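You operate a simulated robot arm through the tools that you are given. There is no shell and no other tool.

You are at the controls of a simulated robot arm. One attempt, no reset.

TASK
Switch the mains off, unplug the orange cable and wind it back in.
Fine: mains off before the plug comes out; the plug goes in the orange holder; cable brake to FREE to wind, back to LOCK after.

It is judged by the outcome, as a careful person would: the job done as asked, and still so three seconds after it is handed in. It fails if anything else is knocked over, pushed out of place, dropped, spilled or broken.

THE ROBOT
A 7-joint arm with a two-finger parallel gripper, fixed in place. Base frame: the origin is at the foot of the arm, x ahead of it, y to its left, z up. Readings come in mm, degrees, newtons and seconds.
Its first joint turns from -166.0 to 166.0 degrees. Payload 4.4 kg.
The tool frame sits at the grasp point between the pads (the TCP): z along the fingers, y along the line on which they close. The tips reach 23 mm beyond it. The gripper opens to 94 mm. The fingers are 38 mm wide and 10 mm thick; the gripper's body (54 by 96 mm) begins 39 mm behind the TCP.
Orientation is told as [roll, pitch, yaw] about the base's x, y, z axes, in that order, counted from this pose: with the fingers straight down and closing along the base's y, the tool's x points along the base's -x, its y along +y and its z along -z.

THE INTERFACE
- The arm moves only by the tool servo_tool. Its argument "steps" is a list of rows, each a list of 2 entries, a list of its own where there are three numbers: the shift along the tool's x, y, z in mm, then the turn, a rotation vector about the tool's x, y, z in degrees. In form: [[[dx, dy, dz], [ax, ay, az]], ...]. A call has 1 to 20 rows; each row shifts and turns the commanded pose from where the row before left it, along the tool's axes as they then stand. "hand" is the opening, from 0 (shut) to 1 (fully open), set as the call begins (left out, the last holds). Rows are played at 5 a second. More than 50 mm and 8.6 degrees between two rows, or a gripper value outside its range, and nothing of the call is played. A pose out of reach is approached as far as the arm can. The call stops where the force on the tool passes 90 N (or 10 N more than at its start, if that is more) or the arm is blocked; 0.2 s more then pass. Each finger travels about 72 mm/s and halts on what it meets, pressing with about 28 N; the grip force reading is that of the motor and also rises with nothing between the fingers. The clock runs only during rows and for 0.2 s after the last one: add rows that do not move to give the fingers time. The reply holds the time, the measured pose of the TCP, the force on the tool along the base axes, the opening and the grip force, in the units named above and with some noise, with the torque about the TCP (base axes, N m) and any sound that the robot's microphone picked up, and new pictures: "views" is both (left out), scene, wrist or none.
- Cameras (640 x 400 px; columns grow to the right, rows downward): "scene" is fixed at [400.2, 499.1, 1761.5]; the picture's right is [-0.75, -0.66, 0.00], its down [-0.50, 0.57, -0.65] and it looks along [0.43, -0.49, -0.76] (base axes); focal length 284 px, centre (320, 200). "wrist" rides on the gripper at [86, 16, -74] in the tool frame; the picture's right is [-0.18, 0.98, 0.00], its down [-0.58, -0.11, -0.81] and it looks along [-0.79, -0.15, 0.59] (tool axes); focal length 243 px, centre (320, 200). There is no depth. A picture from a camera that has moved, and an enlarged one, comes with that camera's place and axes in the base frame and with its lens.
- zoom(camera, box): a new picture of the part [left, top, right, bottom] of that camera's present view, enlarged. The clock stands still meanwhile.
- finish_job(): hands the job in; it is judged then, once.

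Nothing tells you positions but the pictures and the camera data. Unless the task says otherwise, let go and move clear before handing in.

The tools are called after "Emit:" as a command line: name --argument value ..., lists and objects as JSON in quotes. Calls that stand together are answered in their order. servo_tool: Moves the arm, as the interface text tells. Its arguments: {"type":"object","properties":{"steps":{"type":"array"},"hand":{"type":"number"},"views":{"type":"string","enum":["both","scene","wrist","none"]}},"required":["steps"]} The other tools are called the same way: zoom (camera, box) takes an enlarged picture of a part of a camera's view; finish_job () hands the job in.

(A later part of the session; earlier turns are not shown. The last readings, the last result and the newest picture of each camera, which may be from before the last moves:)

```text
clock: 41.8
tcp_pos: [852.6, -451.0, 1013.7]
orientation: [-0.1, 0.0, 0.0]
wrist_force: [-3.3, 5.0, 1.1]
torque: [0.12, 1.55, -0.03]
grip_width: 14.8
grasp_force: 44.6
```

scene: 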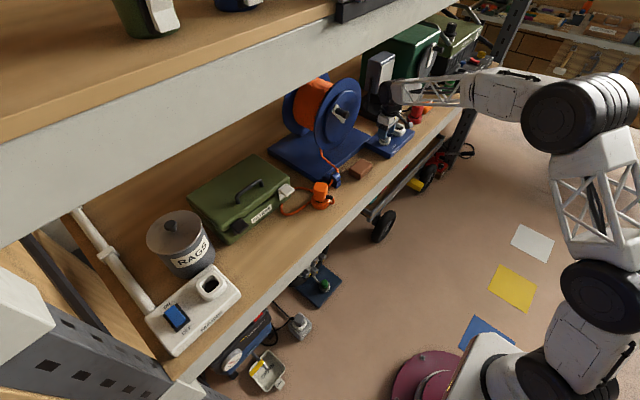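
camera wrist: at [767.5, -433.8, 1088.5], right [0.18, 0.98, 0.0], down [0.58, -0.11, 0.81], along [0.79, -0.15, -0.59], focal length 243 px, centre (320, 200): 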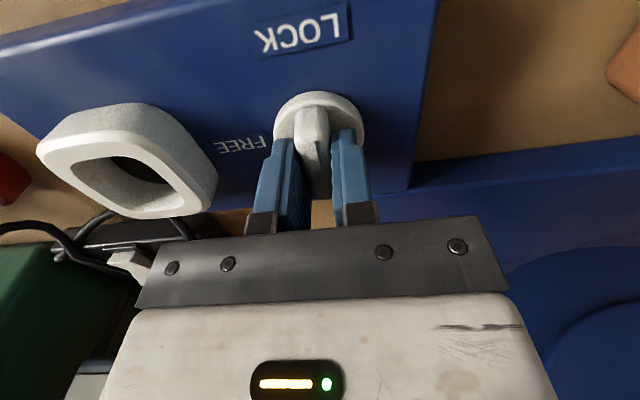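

The preload is mostly gone. Now I'll begin turning counter-clockwise (seen from above) and watch the torque.

Emit:
servo_tool --steps '[[[0, 0, 0], [0, 0, -7.5]], [[0, 0, 0], [0, 0, -7.5]]]' --views "wrist"

Emit:
zoom --camera "wrist" --box '[220, 60, 420, 210]'

```text
clock: 42.4
tcp_pos: [853.8, -449.3, 1014.8]
orientation: [0.0, -0.1, 15.1]
wrist_force: [-17.0, 10.8, 0.8]
torque: [0.49, -1.32, -0.03]
grip_width: 14.9
grasp_force: 45.7
camera wrist: at [766.1, -456.0, 1088.4], right [-0.08, 1.0, 0.0], down [0.59, 0.05, 0.81], along [0.8, 0.06, -0.59], focal length 243 px, centre (320, 200)
```

wrist: 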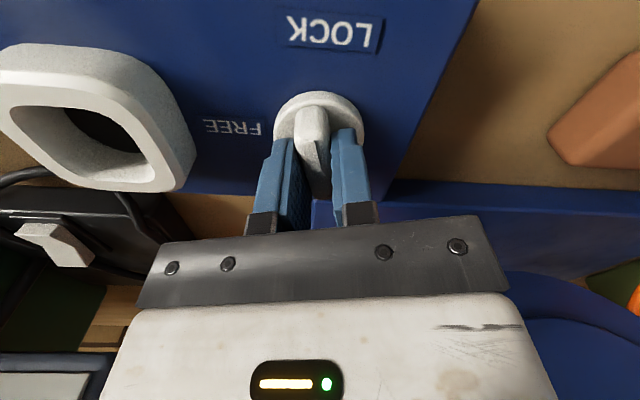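

```text
2.67 times, centred on (320, 135) of wrist
camera zoom: at [766.1, -456.0, 1088.4], right [-0.08, 1.0, 0.0], down [0.59, 0.05, 0.81], along [0.8, 0.06, -0.59], focal length 647 px, centre (320, 373)
```

zoom: 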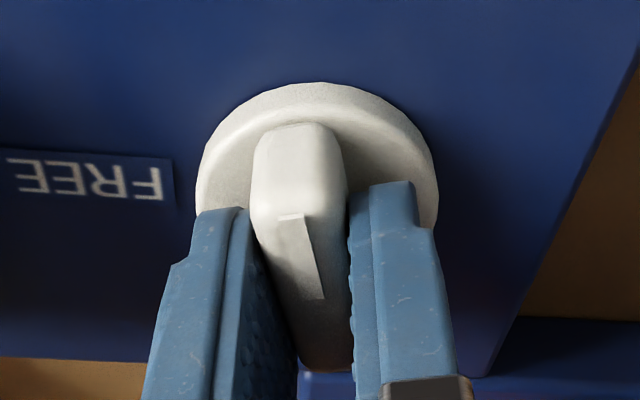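

The knob turns with the gripper. The side force suggests its axis is about 3.5 mm nearer the robot, so I'll add a small compensating shift with each step.

Emit:
servo_tool --steps '[[[0, 0.9, 0], [0, 0, 0]], [[0, 0.46, 0], [0, 0, -7.5]], [[0, 0.46, 0], [0, 0, -7.5]], [[0, 0, 0], [0, 0, 0]]]' --views "wrist"

```text
clock: 43.4
tcp_pos: [853.8, -448.4, 1015.4]
orientation: [0.1, 0.1, 30.0]
wrist_force: [0.0, -20.0, -3.9]
torque: [-0.67, 1.02, 0.06]
grip_width: 15.2
grasp_force: 45.1
camera wrist: at [770.5, -477.6, 1088.4], right [-0.33, 0.94, 0.0], down [0.56, 0.2, 0.81], along [0.76, 0.27, -0.59], focal length 243 px, centre (320, 200)
```

wrist: 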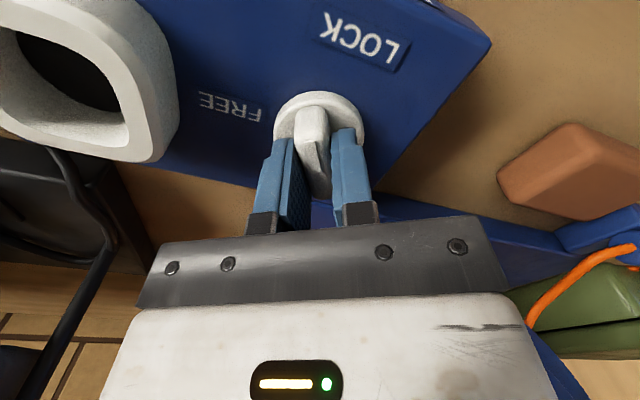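

Slightly over-compensated. I'll trim back and continue with a smaller shift per step.

Emit:
servo_tool --steps '[[[0, -0.9, 0], [0, 0, 0]], [[0, 0.2, 0], [0, 0, -7.5]], [[0, 0.2, 0], [0, 0, -7.5]], [[0, 0, 0], [0, 0, 0]]]' --views "none"

```text
clock: 44.4
tcp_pos: [852.5, -447.5, 1013.3]
orientation: [0.2, -0.1, 45.0]
wrist_force: [-46.5, 8.9, 5.2]
torque: [0.1, 0.28, -0.11]
grip_width: 14.8
grasp_force: 45.0
```

A stronger push toward -x now, so the true axis is 2–3 mm closer. I'll shift that way and check the forces before turning further.

Emit:
servo_tool --steps '[[[0.7, 1.0, 0], [0, 0, 0]], [[0.6, 0.9, 0], [0, 0, 0]], [[0, 0, 0], [0, 0, 0]]]' --views "wrist"

Emit:
zoom --camera "wrist" --box '[220, 60, 420, 210]'

```text
clock: 45.2
tcp_pos: [852.7, -448.3, 1014.1]
orientation: [-0.1, 0.0, 45.0]
wrist_force: [26.1, -15.7, -6.6]
torque: [-0.61, 0.71, 0.08]
grip_width: 15.0
grasp_force: 45.1
camera wrist: at [780.2, -497.3, 1088.3], right [-0.57, 0.82, 0.0], down [0.49, 0.34, 0.81], along [0.67, 0.46, -0.59], focal length 243 px, centre (320, 200)
```

wrist: 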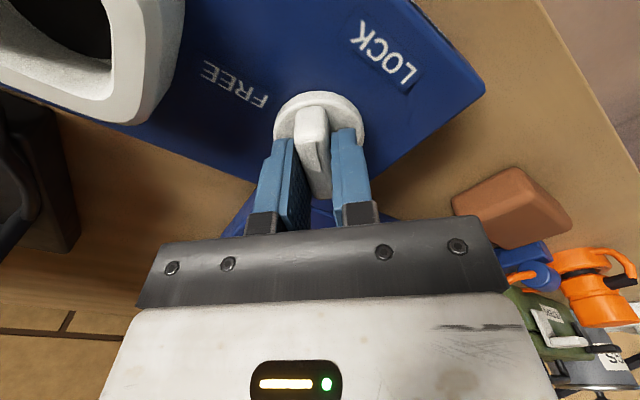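

```text
2.67 times, centred on (320, 135) of wrist
camera zoom: at [780.2, -497.3, 1088.3], right [-0.57, 0.82, 0.0], down [0.49, 0.34, 0.81], along [0.67, 0.46, -0.59], focal length 647 px, centre (320, 373)
```

zoom: 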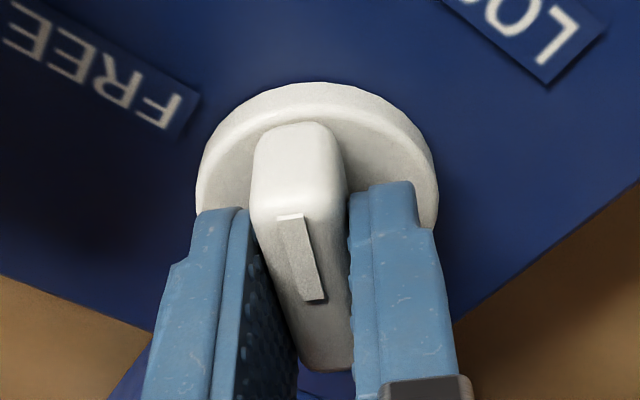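

Halfway round now. Trimming the small overshoot and continuing toward FREE one pair of steps at a time.

Emit:
servo_tool --steps '[[[-0.3, -0.9, 0], [0, 0, 0]], [[0, 0.2, 0], [0, 0, -7.5]], [[0, 0, 0], [0, 0, 0]]]' --views "none"

```text
clock: 46.0
tcp_pos: [850.7, -447.5, 1014.3]
orientation: [0.1, -0.1, 52.5]
wrist_force: [16.2, 3.6, 0.6]
torque: [1.28, -1.07, 0.0]
grip_width: 14.8
grasp_force: 44.7
```

Forces are moderate. Continuing the turn.

Emit:
servo_tool --steps '[[[-0.2, -0.2, 0], [0, 0, -7.5]], [[0, 0, 0], [0, 0, -7.5]], [[0, 0, 0], [0, 0, 0]]]' --views "none"

```text
clock: 46.8
tcp_pos: [851.6, -446.8, 1014.0]
orientation: [0.1, -0.1, 67.7]
wrist_force: [-31.2, 36.2, 13.0]
torque: [-0.21, 0.41, -0.08]
grip_width: 14.9
grasp_force: 45.0
```

Correcting for the side load again before the last part of the turn.

Emit:
servo_tool --steps '[[[-0.6, 1.2, 0], [0, 0, 0]], [[0, 0, 0], [0, 0, 0]]]' --views "none"

```text
clock: 47.4
tcp_pos: [851.4, -446.9, 1014.6]
orientation: [0.0, 0.0, 67.6]
wrist_force: [-7.8, 18.5, 7.2]
torque: [1.08, -0.12, -0.03]
grip_width: 14.9
grasp_force: 45.0
```

Emit:
servo_tool --steps '[[[-0.3, 0.3, 0], [0, 0, 0]], [[0, 0.1, 0], [0, 0, -7.5]], [[0, 0.1, 0], [0, 0, -7.5]], [[0, 0, 0], [0, 0, 0]]]' --views "wrist"

Emit:
zoom --camera "wrist" --box '[220, 60, 420, 210]'

```text
clock: 48.4
tcp_pos: [850.7, -446.3, 1013.9]
orientation: [0.0, 0.0, 82.6]
wrist_force: [-3.2, 9.5, 7.0]
torque: [-0.28, 0.12, -0.02]
grip_width: 14.9
grasp_force: 44.9
camera wrist: at [823.9, -530.4, 1088.5], right [-0.95, 0.31, 0.0], down [0.18, 0.56, 0.81], along [0.25, 0.77, -0.59], focal length 243 px, centre (320, 200)
```

wrist: 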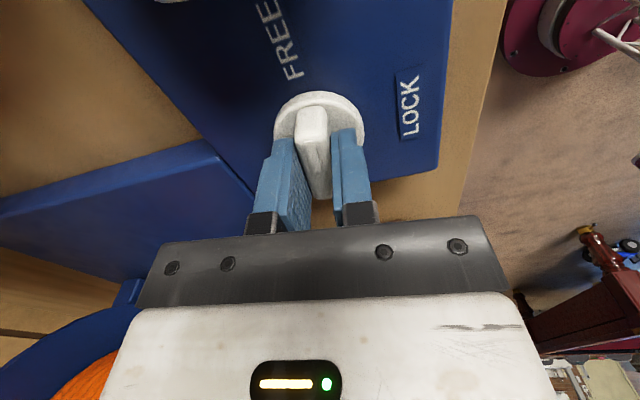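

```text
2.67 times, centred on (320, 135) of wrist
camera zoom: at [823.9, -530.4, 1088.5], right [-0.95, 0.31, 0.0], down [0.18, 0.56, 0.81], along [0.25, 0.77, -0.59], focal length 647 px, centre (320, 373)
```

zoom: 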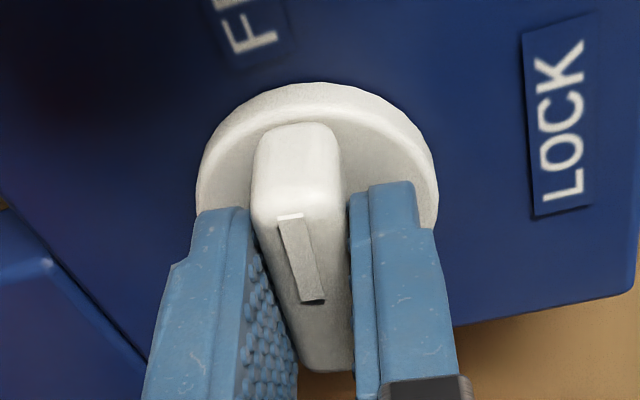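

The pointer is now nearly at FREE. Completing the last 7.5°.

Emit:
servo_tool --steps '[[[0, 0.2, 0], [0, 0, -7.5]], [[0, 0, 0], [0, 0, 0]]]' --views "wrist"

Emit:
zoom --camera "scene" --box '[365, 105, 425, 165]'

```text
clock: 49.0
tcp_pos: [849.6, -446.6, 1013.6]
orientation: [0.0, 0.0, 90.0]
wrist_force: [-11.1, 10.2, 3.4]
torque: [-1.36, 0.08, -0.04]
grip_width: 15.1
grasp_force: 44.4
camera wrist: at [834.7, -533.3, 1088.5], right [-0.98, 0.18, 0.0], down [0.11, 0.58, 0.81], along [0.15, 0.79, -0.59], focal length 243 px, centre (320, 200)
```

wrist: 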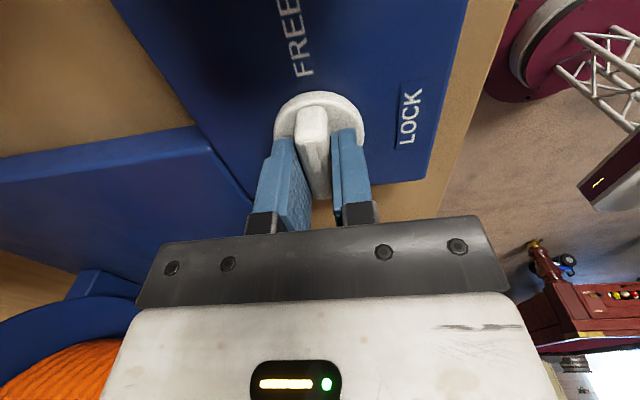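

```text
6.67 times, centred on (395, 135) of scene
camera zoom: at [400.2, 499.1, 1761.5], right [-0.75, -0.66, 0.0], down [-0.5, 0.57, -0.65], along [0.43, -0.49, -0.76], focal length 1897 px, centre (-180, 633)
```

zoom: 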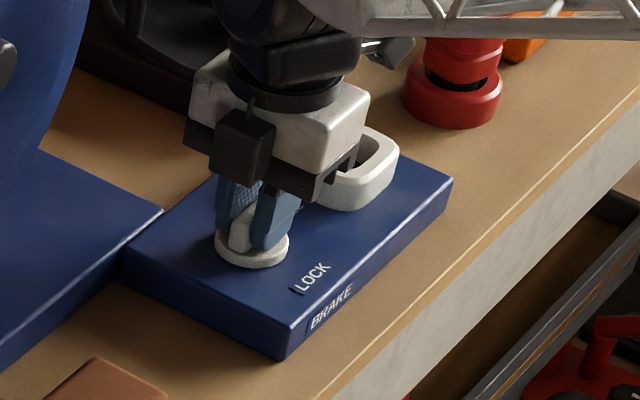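

The fin now lies along y, pointing at FREE. Releasing and lifting straight up to check.

Emit:
servo_tool --steps '[[[0, 0, 0], [0, 0, 0]], [[0, 0, 0], [0, 0, 0]], [[0, 0, -10], [0, 0, 0]], [[0, 0, -25], [0, 0, 0]], [[0, 0, -40], [0, 0, 0]], [[0, 0, -40], [0, 0, 0]]]' --hand 0.5 --views "both"

Emit:
zoom --camera "wrist" --box '[220, 0, 420, 150]'

Emit:
zoom --camera "scene" --box '[365, 105, 425, 165]'

```text
clock: 50.4
tcp_pos: [851.4, -445.9, 1129.6]
orientation: [0.1, 0.0, 90.0]
wrist_force: [-0.6, 0.3, -0.7]
torque: [0.01, 0.0, 0.01]
grip_width: 47.0
grasp_force: 0.0
camera wrist: at [835.0, -532.3, 1203.2], right [-0.98, 0.18, 0.0], down [0.11, 0.58, 0.81], along [0.15, 0.79, -0.59], focal length 243 px, centre (320, 200)
```

scene: 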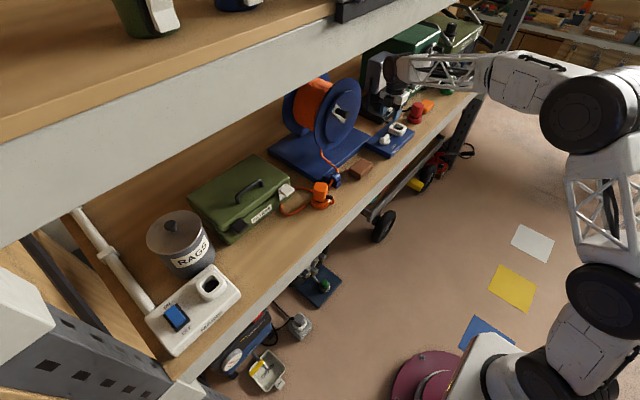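
wrist: 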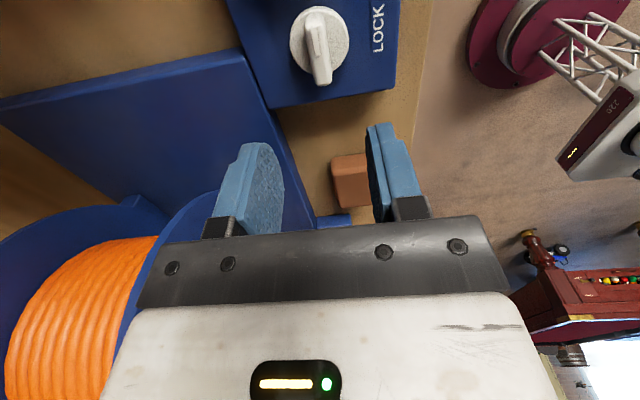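

```text
2.67 times, centred on (320, 75) of wrist
camera zoom: at [835.0, -532.3, 1203.2], right [-0.98, 0.18, 0.0], down [0.11, 0.58, 0.81], along [0.15, 0.79, -0.59], focal length 647 px, centre (320, 533)
```

zoom: 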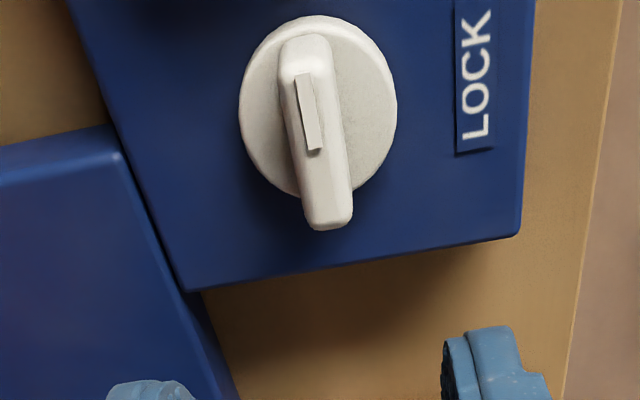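

```text
6.67 times, centred on (395, 135) of scene
camera zoom: at [400.2, 499.1, 1761.5], right [-0.75, -0.66, 0.0], down [-0.5, 0.57, -0.65], along [0.43, -0.49, -0.76], focal length 1897 px, centre (-180, 633)
```

zoom: 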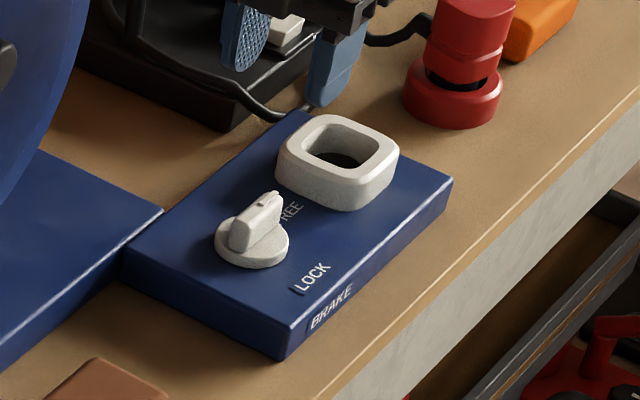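

The brake is at FREE. Now I'll pull out of the shelf, unwind the tool yaw and move in front of the reel to study the crank.

Emit:
servo_tool --steps '[[[0, 46, 0], [0, 0, 0]], [[0, 46, 0], [0, 0, 0]], [[0, 46, 0], [0, 0, 0]], [[0, 46, 0], [0, 0, 0]], [[0, 46, 0], [0, 0, 0]], [[0, 0, 0], [0, 0, 8.2]], [[0, 0, 0], [0, 0, 8.2]], [[0, 0, 0], [0, 0, 8.2]], [[0, 0, 0], [0, 0, 8.2]], [[0, 0, 0], [0, 0, 8.2]], [[0, 0, 0], [0, 0, 8.2]], [[0, 0, 0], [0, 0, 8.2]], [[0, 0, 0], [0, 0, 8.2]], [[0, 0, 0], [0, 0, 8.2]], [[0, 0, 0], [0, 0, 8.2]], [[0, 0, 0], [0, 0, 8]]]' --hand 0 --views "none"

Emit:
servo_tool --steps '[[[-3.2, 39.3, -11.8], [0, 0, 0]], [[-3.2, 39.3, -11.8], [0, 0, 0]], [[-3.2, 39.3, -11.8], [0, 0, 0]], [[-3.2, 39.3, -11.8], [0, 0, 0]], [[-3.2, 39.3, -11.8], [0, 0, 0]], [[-3.2, 39.3, -11.8], [0, 0, 0]], [[0, 0, 0], [0, -7.5, 0]], [[0, 0, 0], [0, -7.5, 0]], [[0, 0, 0], [0, -7.5, 0]], [[0, 0, 0], [0, -7.5, 0]]]' --views "both"

Emit:
zoom --camera "wrist" --box '[200, 40, 440, 240]'

```text
clock: 53.8
tcp_pos: [620.4, -446.9, 1128.9]
orientation: [0.0, 0.0, -0.1]
wrist_force: [0.8, -0.6, -0.5]
torque: [0.03, -0.02, -0.01]
grip_width: 0.1
grasp_force: 28.1
```

```text
clock: 56.0
tcp_pos: [639.7, -211.4, 1200.1]
orientation: [0.0, -30.0, 0.1]
wrist_force: [-0.3, -1.4, -0.1]
torque: [0.02, 0.02, 0.01]
grip_width: 0.4
grasp_force: 28.2
camera wrist: at [528.0, -194.6, 1220.7], right [0.16, 0.98, 0.09], down [0.1, -0.11, 0.99], along [0.98, -0.15, -0.11], focal length 243 px, centre (320, 200)
```

scene: 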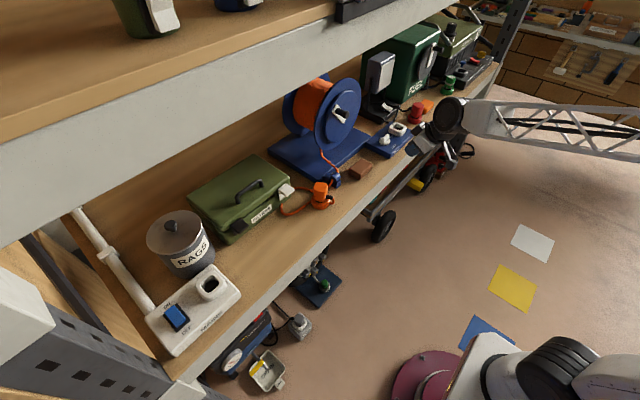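
wrist: 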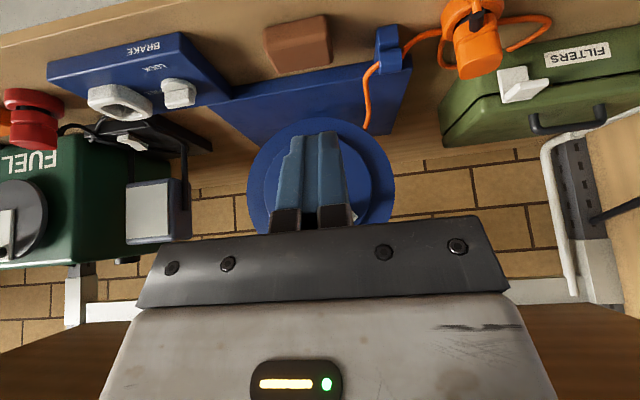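

```text
2.00 times, centred on (320, 140) of wrist
camera zoom: at [528.0, -194.6, 1220.7], right [0.16, 0.98, 0.09], down [0.1, -0.11, 0.99], along [0.98, -0.15, -0.11], focal length 485 px, centre (320, 320)
```

zoom: 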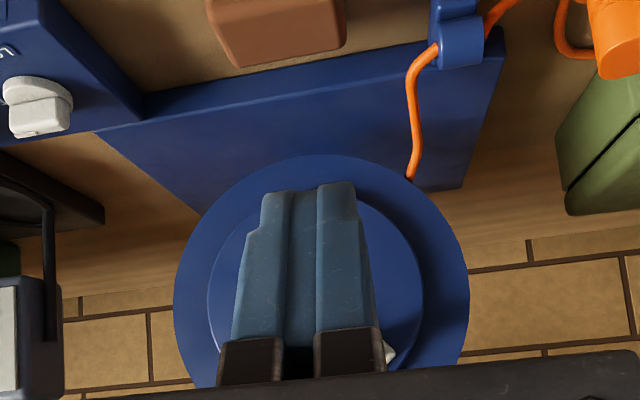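

The gripper hides the crank from here, so I'll look from two offset positions, left and right of the reel, to triangulate the axle and handle.

Emit:
servo_tool --steps '[[[-15, 40, -20], [0, 0, 0]], [[-15, 40, -20], [0, 0, 0]], [[-15, 40, -20], [0, 0, 0]], [[-15, 40, -20], [0, 0, 0]]]' --views "wrist"

Emit:
zoom --camera "wrist" --box '[100, 40, 340, 220]'

```text
clock: 57.0
tcp_pos: [651.9, -50.3, 1298.6]
orientation: [0.1, -30.0, 0.0]
wrist_force: [0.0, 0.0, -0.7]
torque: [-0.01, 0.01, 0.01]
grip_width: 0.1
grasp_force: 27.7
camera wrist: at [540.2, -33.3, 1319.9], right [0.16, 0.98, 0.09], down [0.1, -0.11, 0.99], along [0.98, -0.15, -0.12], focal length 243 px, centre (320, 200)
```

wrist: 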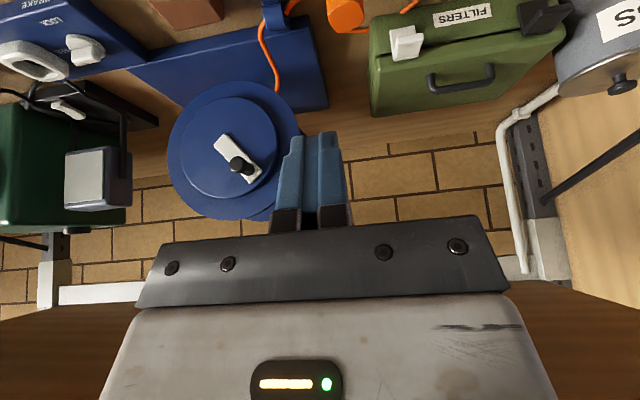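

```text
2.22 times, centred on (220, 130) of wrist
camera zoom: at [540.2, -33.3, 1319.9], right [0.16, 0.98, 0.09], down [0.1, -0.11, 0.99], along [0.98, -0.15, -0.12], focal length 539 px, centre (542, 356)
```

zoom: 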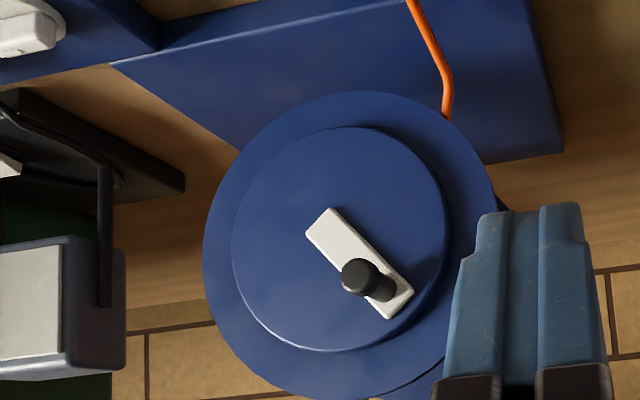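

The axle is at (y,z)≈(-268,1144) with the reel axis along x, and the handle at (y,z)≈(-224.5,1198), from x=913 to about 955, crank radius about 70 mm. I'll turn the tool horizontal, pointing at the reel, with the camera on the -y side so it stays clear of things below.

Emit:
servo_tool --steps '[[[0, 0, 0], [0, -7.5, 0]], [[0, 0, 0], [0, -7.5, 0]], [[0, 0, 0], [0, -7.5, 0]], [[0, 0, 0], [0, -7.5, 0]], [[0, 0, 0], [0, -7.5, 0]], [[0, 0, 0], [0, -7.5, 0]], [[0, 0, 0], [0, -7.5, 0]], [[0, 0, 0], [0, -7.5, 0]]]' --views "scene"

```text
clock: 59.0
tcp_pos: [703.3, -53.1, 1189.5]
orientation: [5.3, -75.9, -4.3]
wrist_force: [0.2, -0.2, 1.7]
torque: [0.01, 0.02, -0.03]
grip_width: 0.0
grasp_force: 28.5
out of reach, approached as far as the arm can: row 8
stopped in row 8: the arm was blocked; the commanded pose is now the measured one
```

scene: 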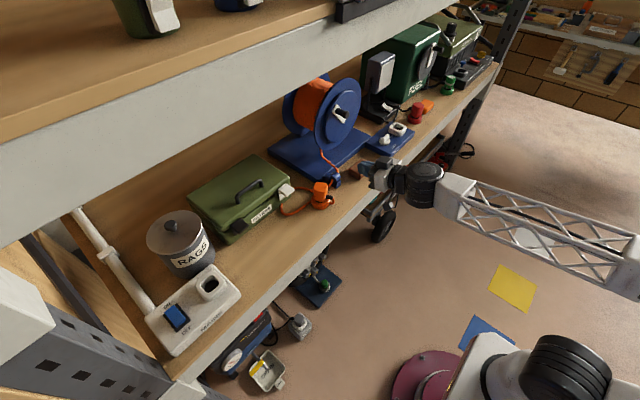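

A fully horizontal tool is out of reach, but 60° tilt is enough for a 40 mm handle and keeps the camera clear. I'll settle to pitch -60° and move sideways in front of the handle.

Emit:
servo_tool --steps '[[[0, 0, 0], [0, 8, 0]], [[0, 0, 0], [0, 7.9, 0]], [[0, 0, 0], [1.4, 0, -0.7]], [[0, -42.9, 0], [0, 0, 0]], [[0, -42.9, 0], [0, 0, 0]], [[0, -42.9, 0], [0, 0, 0]], [[0, -42.9, 0], [0, 0, 0]]]' --hand 0.6 --views "both"

```text
clock: 60.6
tcp_pos: [704.4, -224.6, 1190.9]
orientation: [0.0, -60.3, 0.1]
wrist_force: [0.6, -0.5, 0.3]
torque: [0.0, 0.02, -0.01]
grip_width: 56.4
grasp_force: 0.0
camera wrist: at [597.0, -209.0, 1153.1], right [0.09, 0.98, 0.16], down [-0.41, -0.11, 0.91], along [0.91, -0.15, 0.39], focal length 243 px, centre (320, 200)
```

scene: 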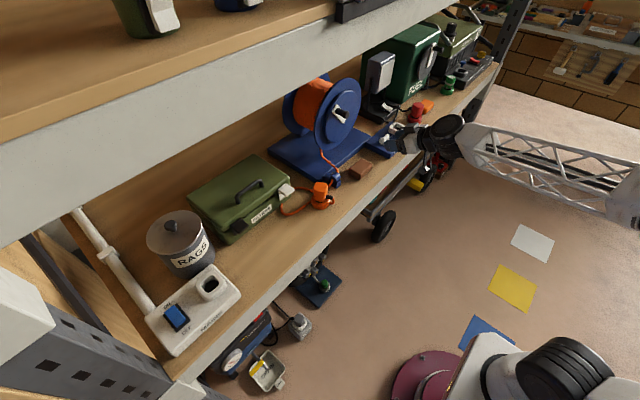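
wrist: 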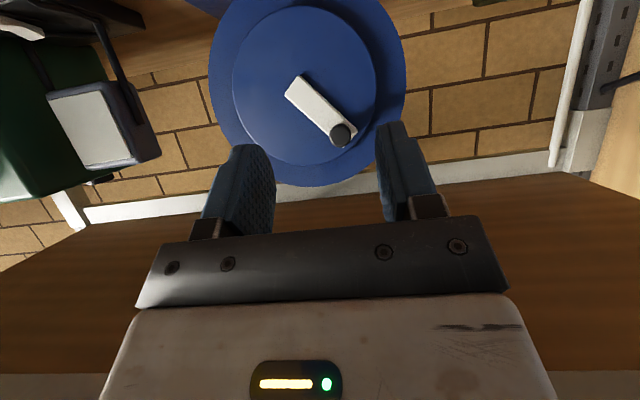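

The handle is visible between the fingers. Zooming for a precise fix before approaching.

Emit:
zoom --camera "wrist" --box '[210, 0, 410, 190]'

Emit:
zoom --camera "scene" --box '[310, 70, 380, 150]'

```text
2.11 times, centred on (310, 95) of wrist
camera zoom: at [597.0, -209.0, 1153.1], right [0.09, 0.98, 0.16], down [-0.41, -0.11, 0.91], along [0.91, -0.15, 0.39], focal length 511 px, centre (341, 421)
```

zoom: 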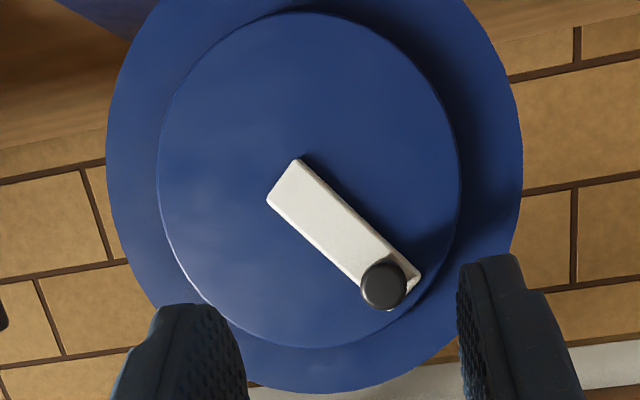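

```text
5.00 times, centred on (345, 110) of scene
camera zoom: at [400.2, 499.1, 1761.5], right [-0.75, -0.66, 0.0], down [-0.5, 0.57, -0.65], along [0.43, -0.49, -0.76], focal length 1422 px, centre (195, 650)
```

zoom: 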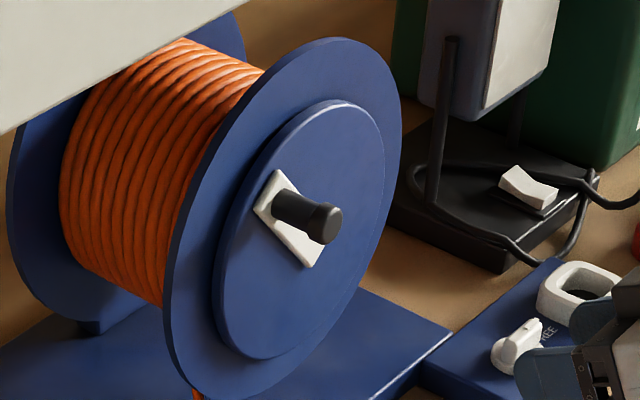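

Refined: handle end (911,-222,1199), crank centre (-265.5,1143.5), radius 70 mm. Approaching the handle straight in along +x, stopping short to check.

Emit:
servo_tool --steps '[[[-23.5, 0.5, 37.2], [0, 0, 0]], [[-23.5, 0.5, 37.2], [0, 0, 0]], [[-23.5, 0.5, 37.2], [0, 0, 0]], [[-23.5, 0.5, 37.2], [0, 0, 0]], [[0, 0, 0], [0, 0, 0]]]' --views "both"

Emit:
zoom --camera "wrist" --box '[210, 30, 430, 220]'

Emit:
zoom --camera "scene" --box '[310, 70, 400, 150]'

```text
clock: 61.8
tcp_pos: [882.0, -222.1, 1197.4]
orientation: [0.0, -60.2, 0.2]
wrist_force: [0.7, 0.4, 0.5]
torque: [-0.02, 0.0, -0.02]
grip_width: 56.5
grasp_force: 0.0
camera wrist: at [774.2, -206.1, 1160.8], right [0.09, 0.98, 0.16], down [-0.41, -0.11, 0.91], along [0.91, -0.15, 0.39], focal length 243 px, centre (320, 200)
```

scene: 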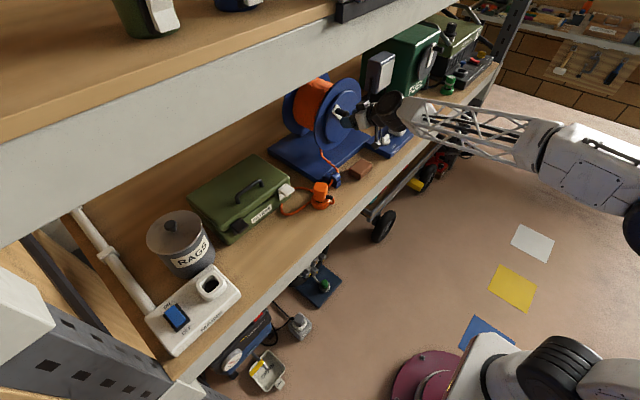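
wrist: 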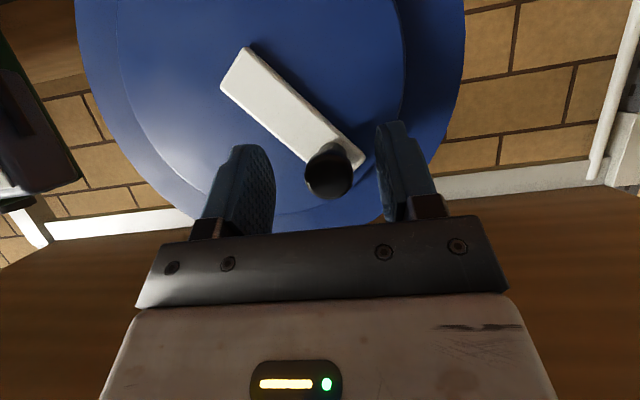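

```text
2.11 times, centred on (320, 125) of wrist
camera zoom: at [774.2, -206.1, 1160.8], right [0.09, 0.98, 0.16], down [-0.41, -0.11, 0.91], along [0.91, -0.15, 0.39], focal length 511 px, centre (320, 358)
```

zoom: 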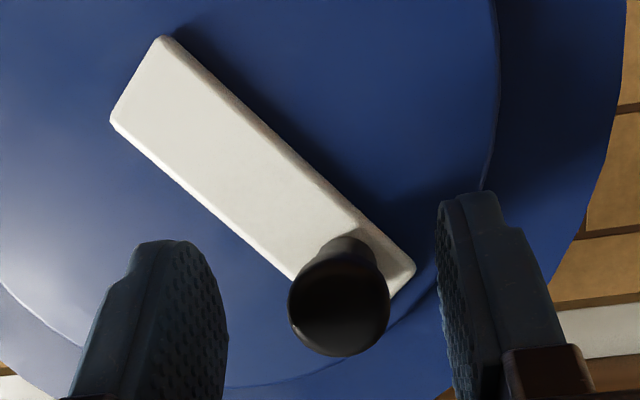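

```text
5.00 times, centred on (355, 110) of scene
camera zoom: at [400.2, 499.1, 1761.5], right [-0.75, -0.66, 0.0], down [-0.5, 0.57, -0.65], along [0.43, -0.49, -0.76], focal length 1422 px, centre (145, 650)
```

zoom: 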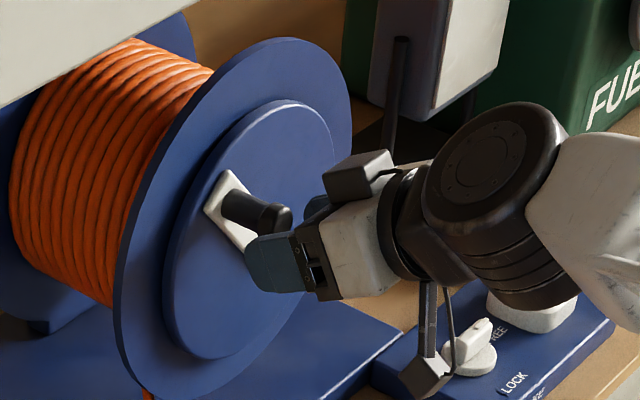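

The handle is well centred between the fingers. Moving in the last ~43 mm to straddle it.

Emit:
servo_tool --steps '[[[-8.3, 0.5, 11.8], [0, 0, 0]], [[-8.3, 0.5, 11.8], [0, 0, 0]], [[-8.2, 0.5, 11.8], [0, 0, 0]], [[0, 0, 0], [0, 0, 0]]]' --views "both"

Emit:
zoom --camera "wrist" --box '[210, 30, 430, 220]'

Emit:
zoom --camera "scene" --box '[310, 70, 400, 150]'

```text
clock: 62.8
tcp_pos: [924.0, -219.6, 1201.4]
orientation: [-0.1, -60.1, 0.2]
wrist_force: [-0.7, 0.2, -0.7]
torque: [-0.02, 0.03, 0.04]
grip_width: 56.2
grasp_force: 0.0
camera wrist: at [816.3, -204.0, 1164.1], right [0.09, 0.98, 0.16], down [-0.41, -0.11, 0.91], along [0.91, -0.15, 0.39], focal length 243 px, centre (320, 200)
```

scene: 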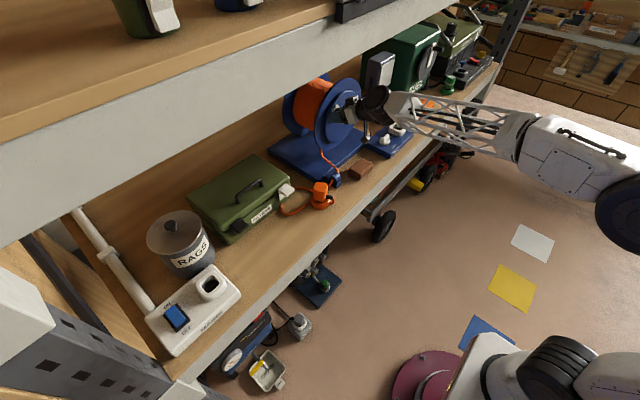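
wrist: 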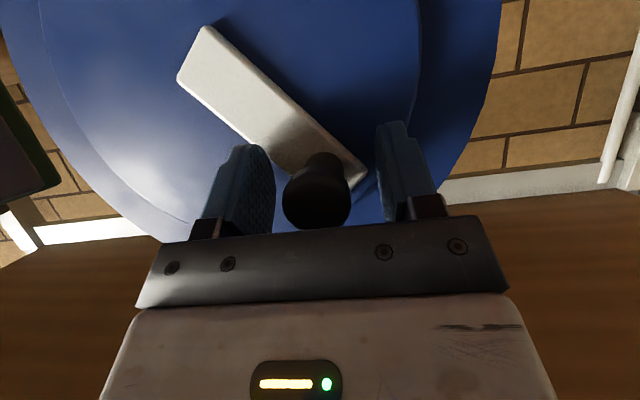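

```text
2.11 times, centred on (320, 125) of wrist
camera zoom: at [816.3, -204.0, 1164.1], right [0.09, 0.98, 0.16], down [-0.41, -0.11, 0.91], along [0.91, -0.15, 0.39], focal length 511 px, centre (320, 358)
```

zoom: 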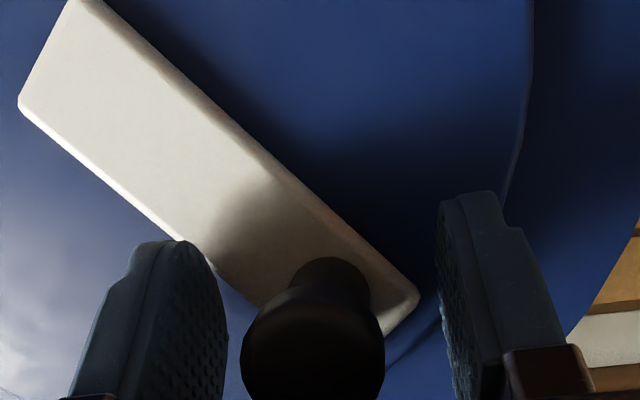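

```text
5.00 times, centred on (355, 110) of scene
camera zoom: at [400.2, 499.1, 1761.5], right [-0.75, -0.66, 0.0], down [-0.5, 0.57, -0.65], along [0.43, -0.49, -0.76], focal length 1422 px, centre (145, 650)
```

zoom: 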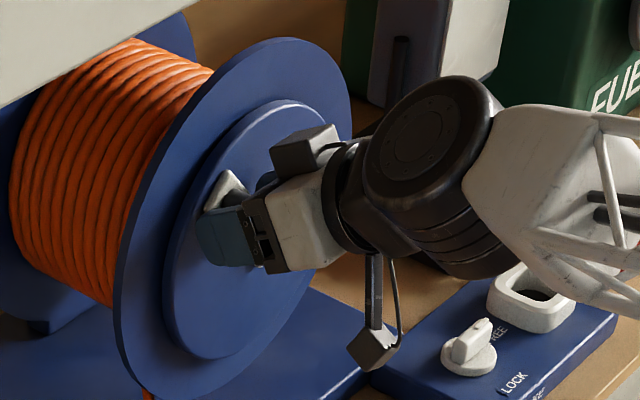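

The handle is between the pads. Closing the grip on it.

Emit:
servo_tool --steps '[[[0, 0, 0], [0, 0, 0]], [[0, 0, 0], [0, 0, 0]], [[0, 0, 0], [0, 0, 0]], [[0, 0, 0], [0, 0, 0]]]' --hand 0 --views "wrist"

```text
clock: 63.8
tcp_pos: [922.3, -221.2, 1201.6]
orientation: [-0.2, -60.0, 0.1]
wrist_force: [3.6, 1.8, 0.8]
torque: [0.06, -0.03, 0.0]
grip_width: 27.5
grasp_force: 45.1
camera wrist: at [816.3, -203.8, 1164.0], right [0.09, 0.98, 0.16], down [-0.41, -0.11, 0.91], along [0.91, -0.15, 0.39], focal length 243 px, centre (320, 200)
```

wrist: 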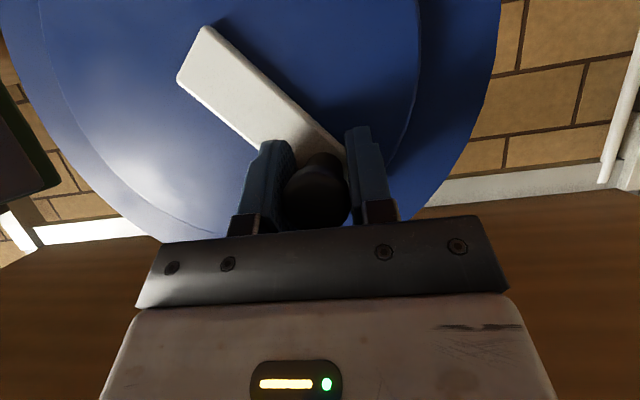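

The handle is firmly gripped (27.5 mm). I'll try a first 10° of arc in the winding direction, handle going over the top toward -y, and watch the forces.

Emit:
servo_tool --steps '[[[-3.14, -5.13, -1.82], [0, 0, 0]], [[-2.75, -5.42, -1.59], [0, 0, 0]], [[0, 0, 0], [0, 0, 0]]]' --views "both"

Emit:
zoom --camera "scene" --box '[270, 70, 400, 220]'

```text
clock: 64.6
tcp_pos: [922.2, -229.6, 1211.6]
orientation: [-0.1, -60.2, 0.2]
wrist_force: [6.1, 16.5, 14.6]
torque: [0.5, 0.33, -0.12]
grip_width: 27.6
grasp_force: 45.2
camera wrist: at [816.1, -214.3, 1172.6], right [0.09, 0.98, 0.16], down [-0.41, -0.11, 0.91], along [0.91, -0.15, 0.39], focal length 243 px, centre (320, 200)
```

scene: 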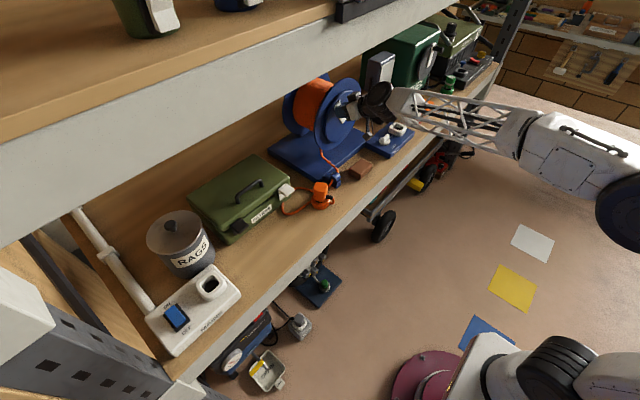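
wrist: 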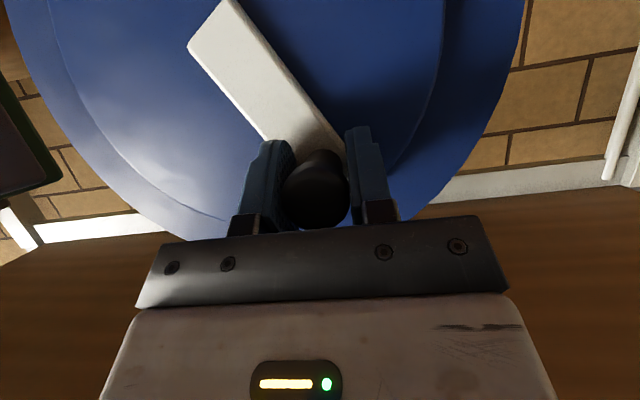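

```text
2.67 times, centred on (335, 145) of scene
camera zoom: at [400.2, 499.1, 1761.5], right [-0.75, -0.66, 0.0], down [-0.5, 0.57, -0.65], along [0.43, -0.49, -0.76], focal length 759 px, centre (280, 347)
```

zoom: 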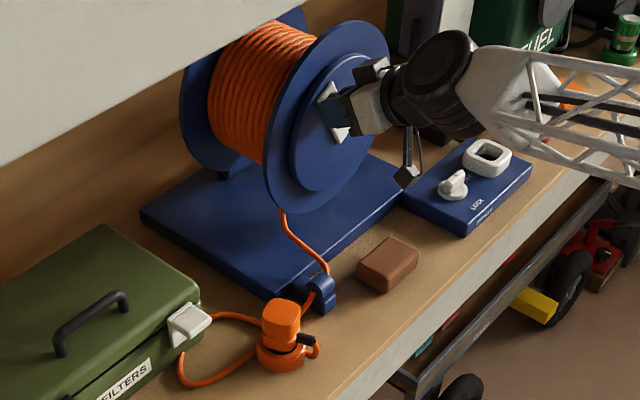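

The crank turns easily and the reel follows. Continuing the arc over the top in 10° steps.

Emit:
servo_tool --steps '[[[-5.0, -11.43, -2.89], [0, 0, 0]], [[-2.78, -12.42, -1.6], [0, 0, 0]], [[-0.87, -12.79, -0.5], [0, 0, 0]], [[0, 0, 0], [0, 0, 0]]]' --views "both"

Emit:
zoom --camera "scene" --box '[270, 70, 400, 220]'

```text
clock: 65.6
tcp_pos: [922.7, -267.8, 1219.3]
orientation: [-0.2, -60.1, 0.0]
wrist_force: [4.4, 0.8, 4.7]
torque: [0.06, 0.01, -0.26]
grip_width: 27.7
grasp_force: 45.3
camera wrist: at [815.8, -252.8, 1180.4], right [0.09, 0.98, 0.16], down [-0.41, -0.11, 0.91], along [0.91, -0.15, 0.39], focal length 243 px, centre (320, 200)
```

scene: 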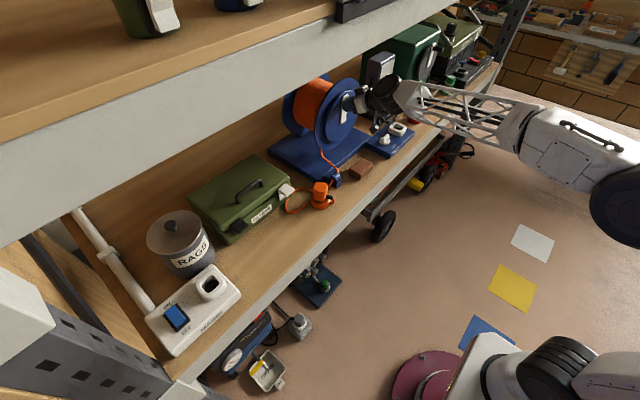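
wrist: 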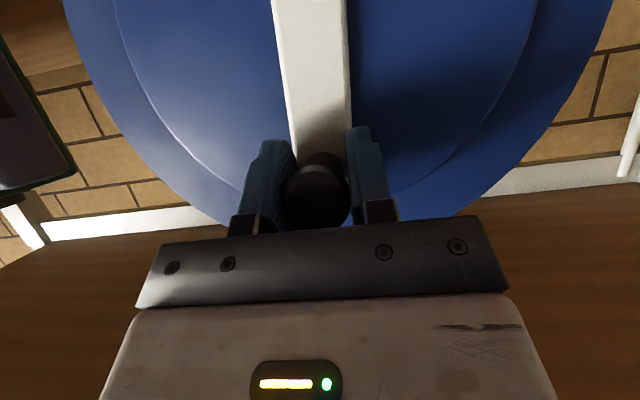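

```text
2.67 times, centred on (335, 145) of scene
camera zoom: at [400.2, 499.1, 1761.5], right [-0.75, -0.66, 0.0], down [-0.5, 0.57, -0.65], along [0.43, -0.49, -0.76], focal length 759 px, centre (280, 347)
```

zoom: 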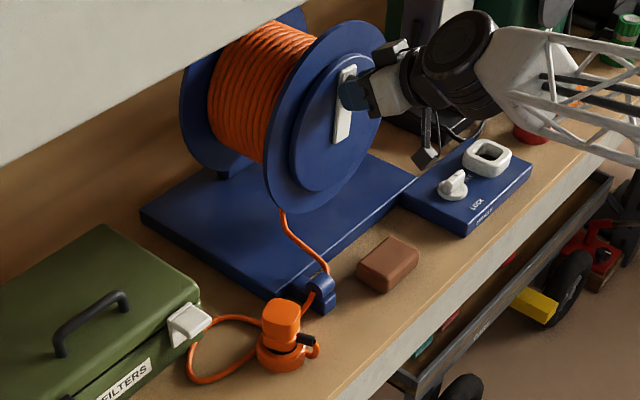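

The slack loop is shrinking, so this is the winding direction. The handle is at the top with low forces. Continuing down the -y side.

Emit:
servo_tool --steps '[[[1.15, -12.75, 0.67], [0, 0, 0]], [[2.96, -12.35, 1.71], [0, 0, 0]], [[4.78, -11.56, 2.76], [0, 0, 0]], [[6.44, -10.43, 3.72], [0, 0, 0]], [[7.92, -8.98, 4.57], [0, 0, 0]]]' --views "wrist"

Emit:
zoom --camera "scene" --box '[270, 70, 400, 220]'

```text
clock: 66.8
tcp_pos: [923.6, -323.7, 1190.2]
orientation: [0.1, -60.0, 0.1]
wrist_force: [-20.0, 15.2, -4.5]
torque: [0.38, 0.17, -0.51]
grip_width: 27.9
grasp_force: 44.8
camera wrist: at [816.5, -307.9, 1153.1], right [0.09, 0.98, 0.16], down [-0.41, -0.11, 0.91], along [0.91, -0.15, 0.39], focal length 243 px, centre (320, 200)
```

wrist: 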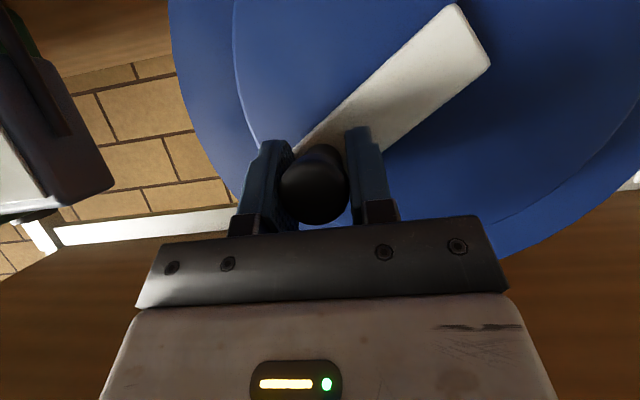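

```text
2.67 times, centred on (335, 145) of scene
camera zoom: at [400.2, 499.1, 1761.5], right [-0.75, -0.66, 0.0], down [-0.5, 0.57, -0.65], along [0.43, -0.49, -0.76], focal length 759 px, centre (280, 347)
```

zoom: 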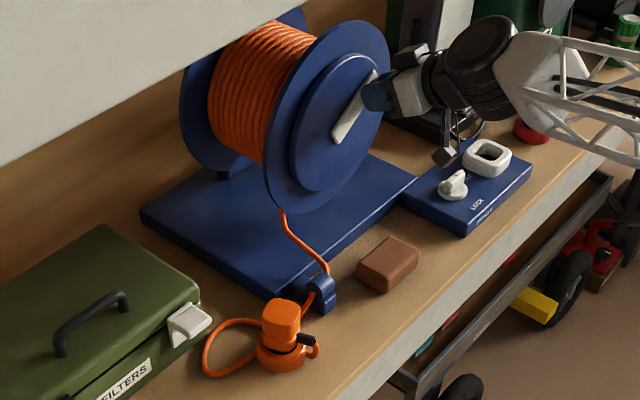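

The loop keeps shrinking. Continuing through the -y side.

Emit:
servo_tool --steps '[[[9.14, -6.6, 4.9], [0, 0, 0]], [[10.1, -5.31, 5.83], [0, 0, 0]], [[10.74, -3.21, 6.2], [0, 0, 0]], [[11.06, -1.01, 6.39], [0, 0, 0]], [[0, 0, 0], [0, 0, 0]]]' --views "wrist"

Emit:
zoom --camera "scene" --box '[270, 70, 400, 220]'

```text
clock: 67.7
tcp_pos: [923.3, -336.4, 1158.5]
orientation: [0.1, -60.2, 0.4]
wrist_force: [-32.8, 27.9, 1.6]
torque: [0.47, 0.63, -0.55]
grip_width: 27.8
grasp_force: 45.5
stopped in row 4: the force on the tool passed its limit at 124 N (the readings are from after the stop); the commanded pose is now the measured one
camera wrist: at [816.4, -319.5, 1120.4], right [0.08, 0.98, 0.16], down [-0.41, -0.11, 0.91], along [0.91, -0.14, 0.39], focal length 243 px, centre (320, 200)
```

wrist: 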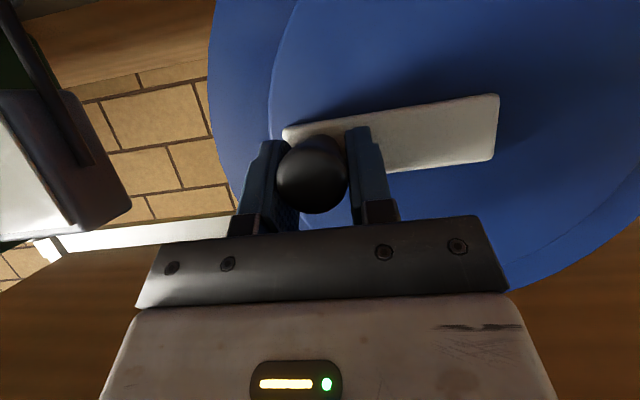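

```text
2.67 times, centred on (335, 145) of scene
camera zoom: at [400.2, 499.1, 1761.5], right [-0.75, -0.66, 0.0], down [-0.5, 0.57, -0.65], along [0.43, -0.49, -0.76], focal length 759 px, centre (280, 347)
```

zoom: 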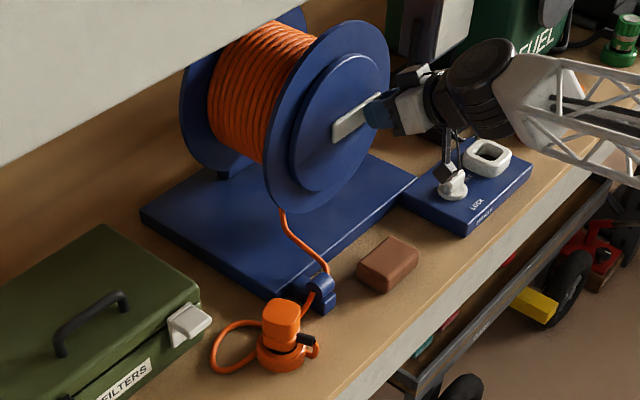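

The force limit tripped. The fingertips are reaching far enough to catch the white crank plate, which now swings past them. Nothing else has moved. I'll open slightly, back off about 9 mm along x and re-grip nearer the handle's end.

Emit:
servo_tool --steps '[[[0, 0, 0], [0, 0, 0]], [[0, 0, 0], [0, 0, 0]], [[2.25, 0, -3.9], [0, 0, 0]], [[2.25, 0, -3.9], [0, 0, 0]], [[0, 0, 0], [0, 0, 0]]]' --hand 0.45 --views "both"

Emit:
zoom --camera "wrist" --box '[210, 30, 430, 220]'

Emit:
zoom --camera "scene" --box '[310, 70, 400, 150]'

```text
clock: 68.9
tcp_pos: [914.8, -336.2, 1157.3]
orientation: [0.1, -60.0, 0.3]
wrist_force: [0.0, -0.5, 0.0]
torque: [0.04, -0.03, 0.03]
grip_width: 42.4
grasp_force: 0.0
camera wrist: at [807.7, -320.5, 1120.0], right [0.09, 0.98, 0.16], down [-0.41, -0.11, 0.91], along [0.91, -0.14, 0.39], focal length 243 px, centre (320, 200)
```

scene: 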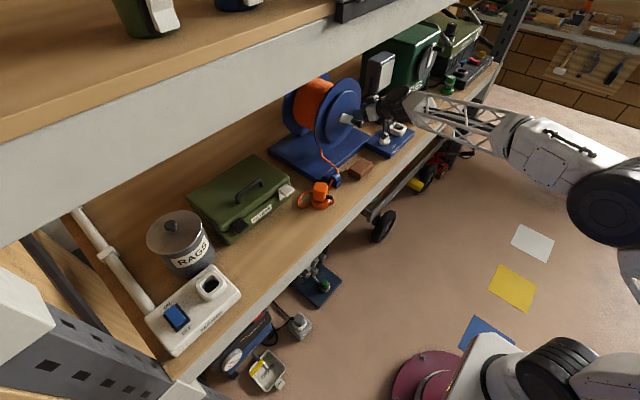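
wrist: 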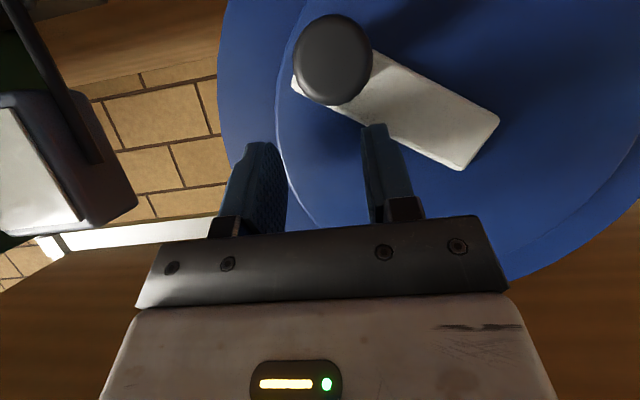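

```text
2.11 times, centred on (320, 125) of wrist
camera zoom: at [807.7, -320.5, 1120.0], right [0.09, 0.98, 0.16], down [-0.41, -0.11, 0.91], along [0.91, -0.14, 0.39], focal length 511 px, centre (320, 358)
```

zoom: 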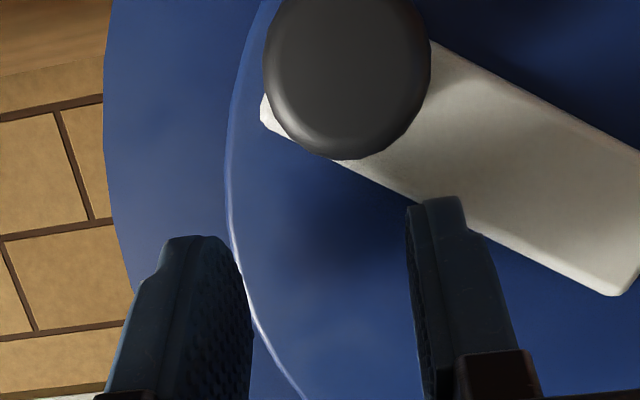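

```text
5.00 times, centred on (355, 110) of scene
camera zoom: at [400.2, 499.1, 1761.5], right [-0.75, -0.66, 0.0], down [-0.5, 0.57, -0.65], along [0.43, -0.49, -0.76], focal length 1422 px, centre (145, 650)
```

zoom: 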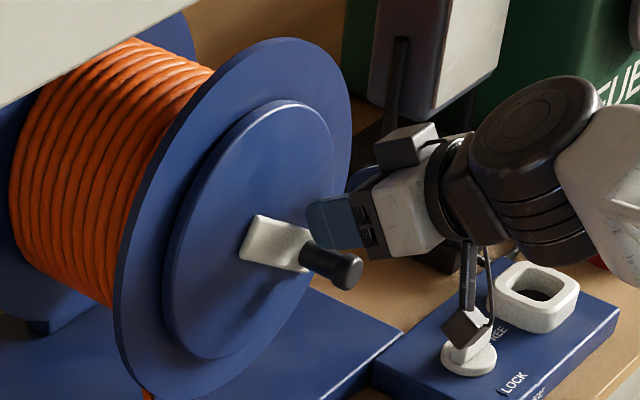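

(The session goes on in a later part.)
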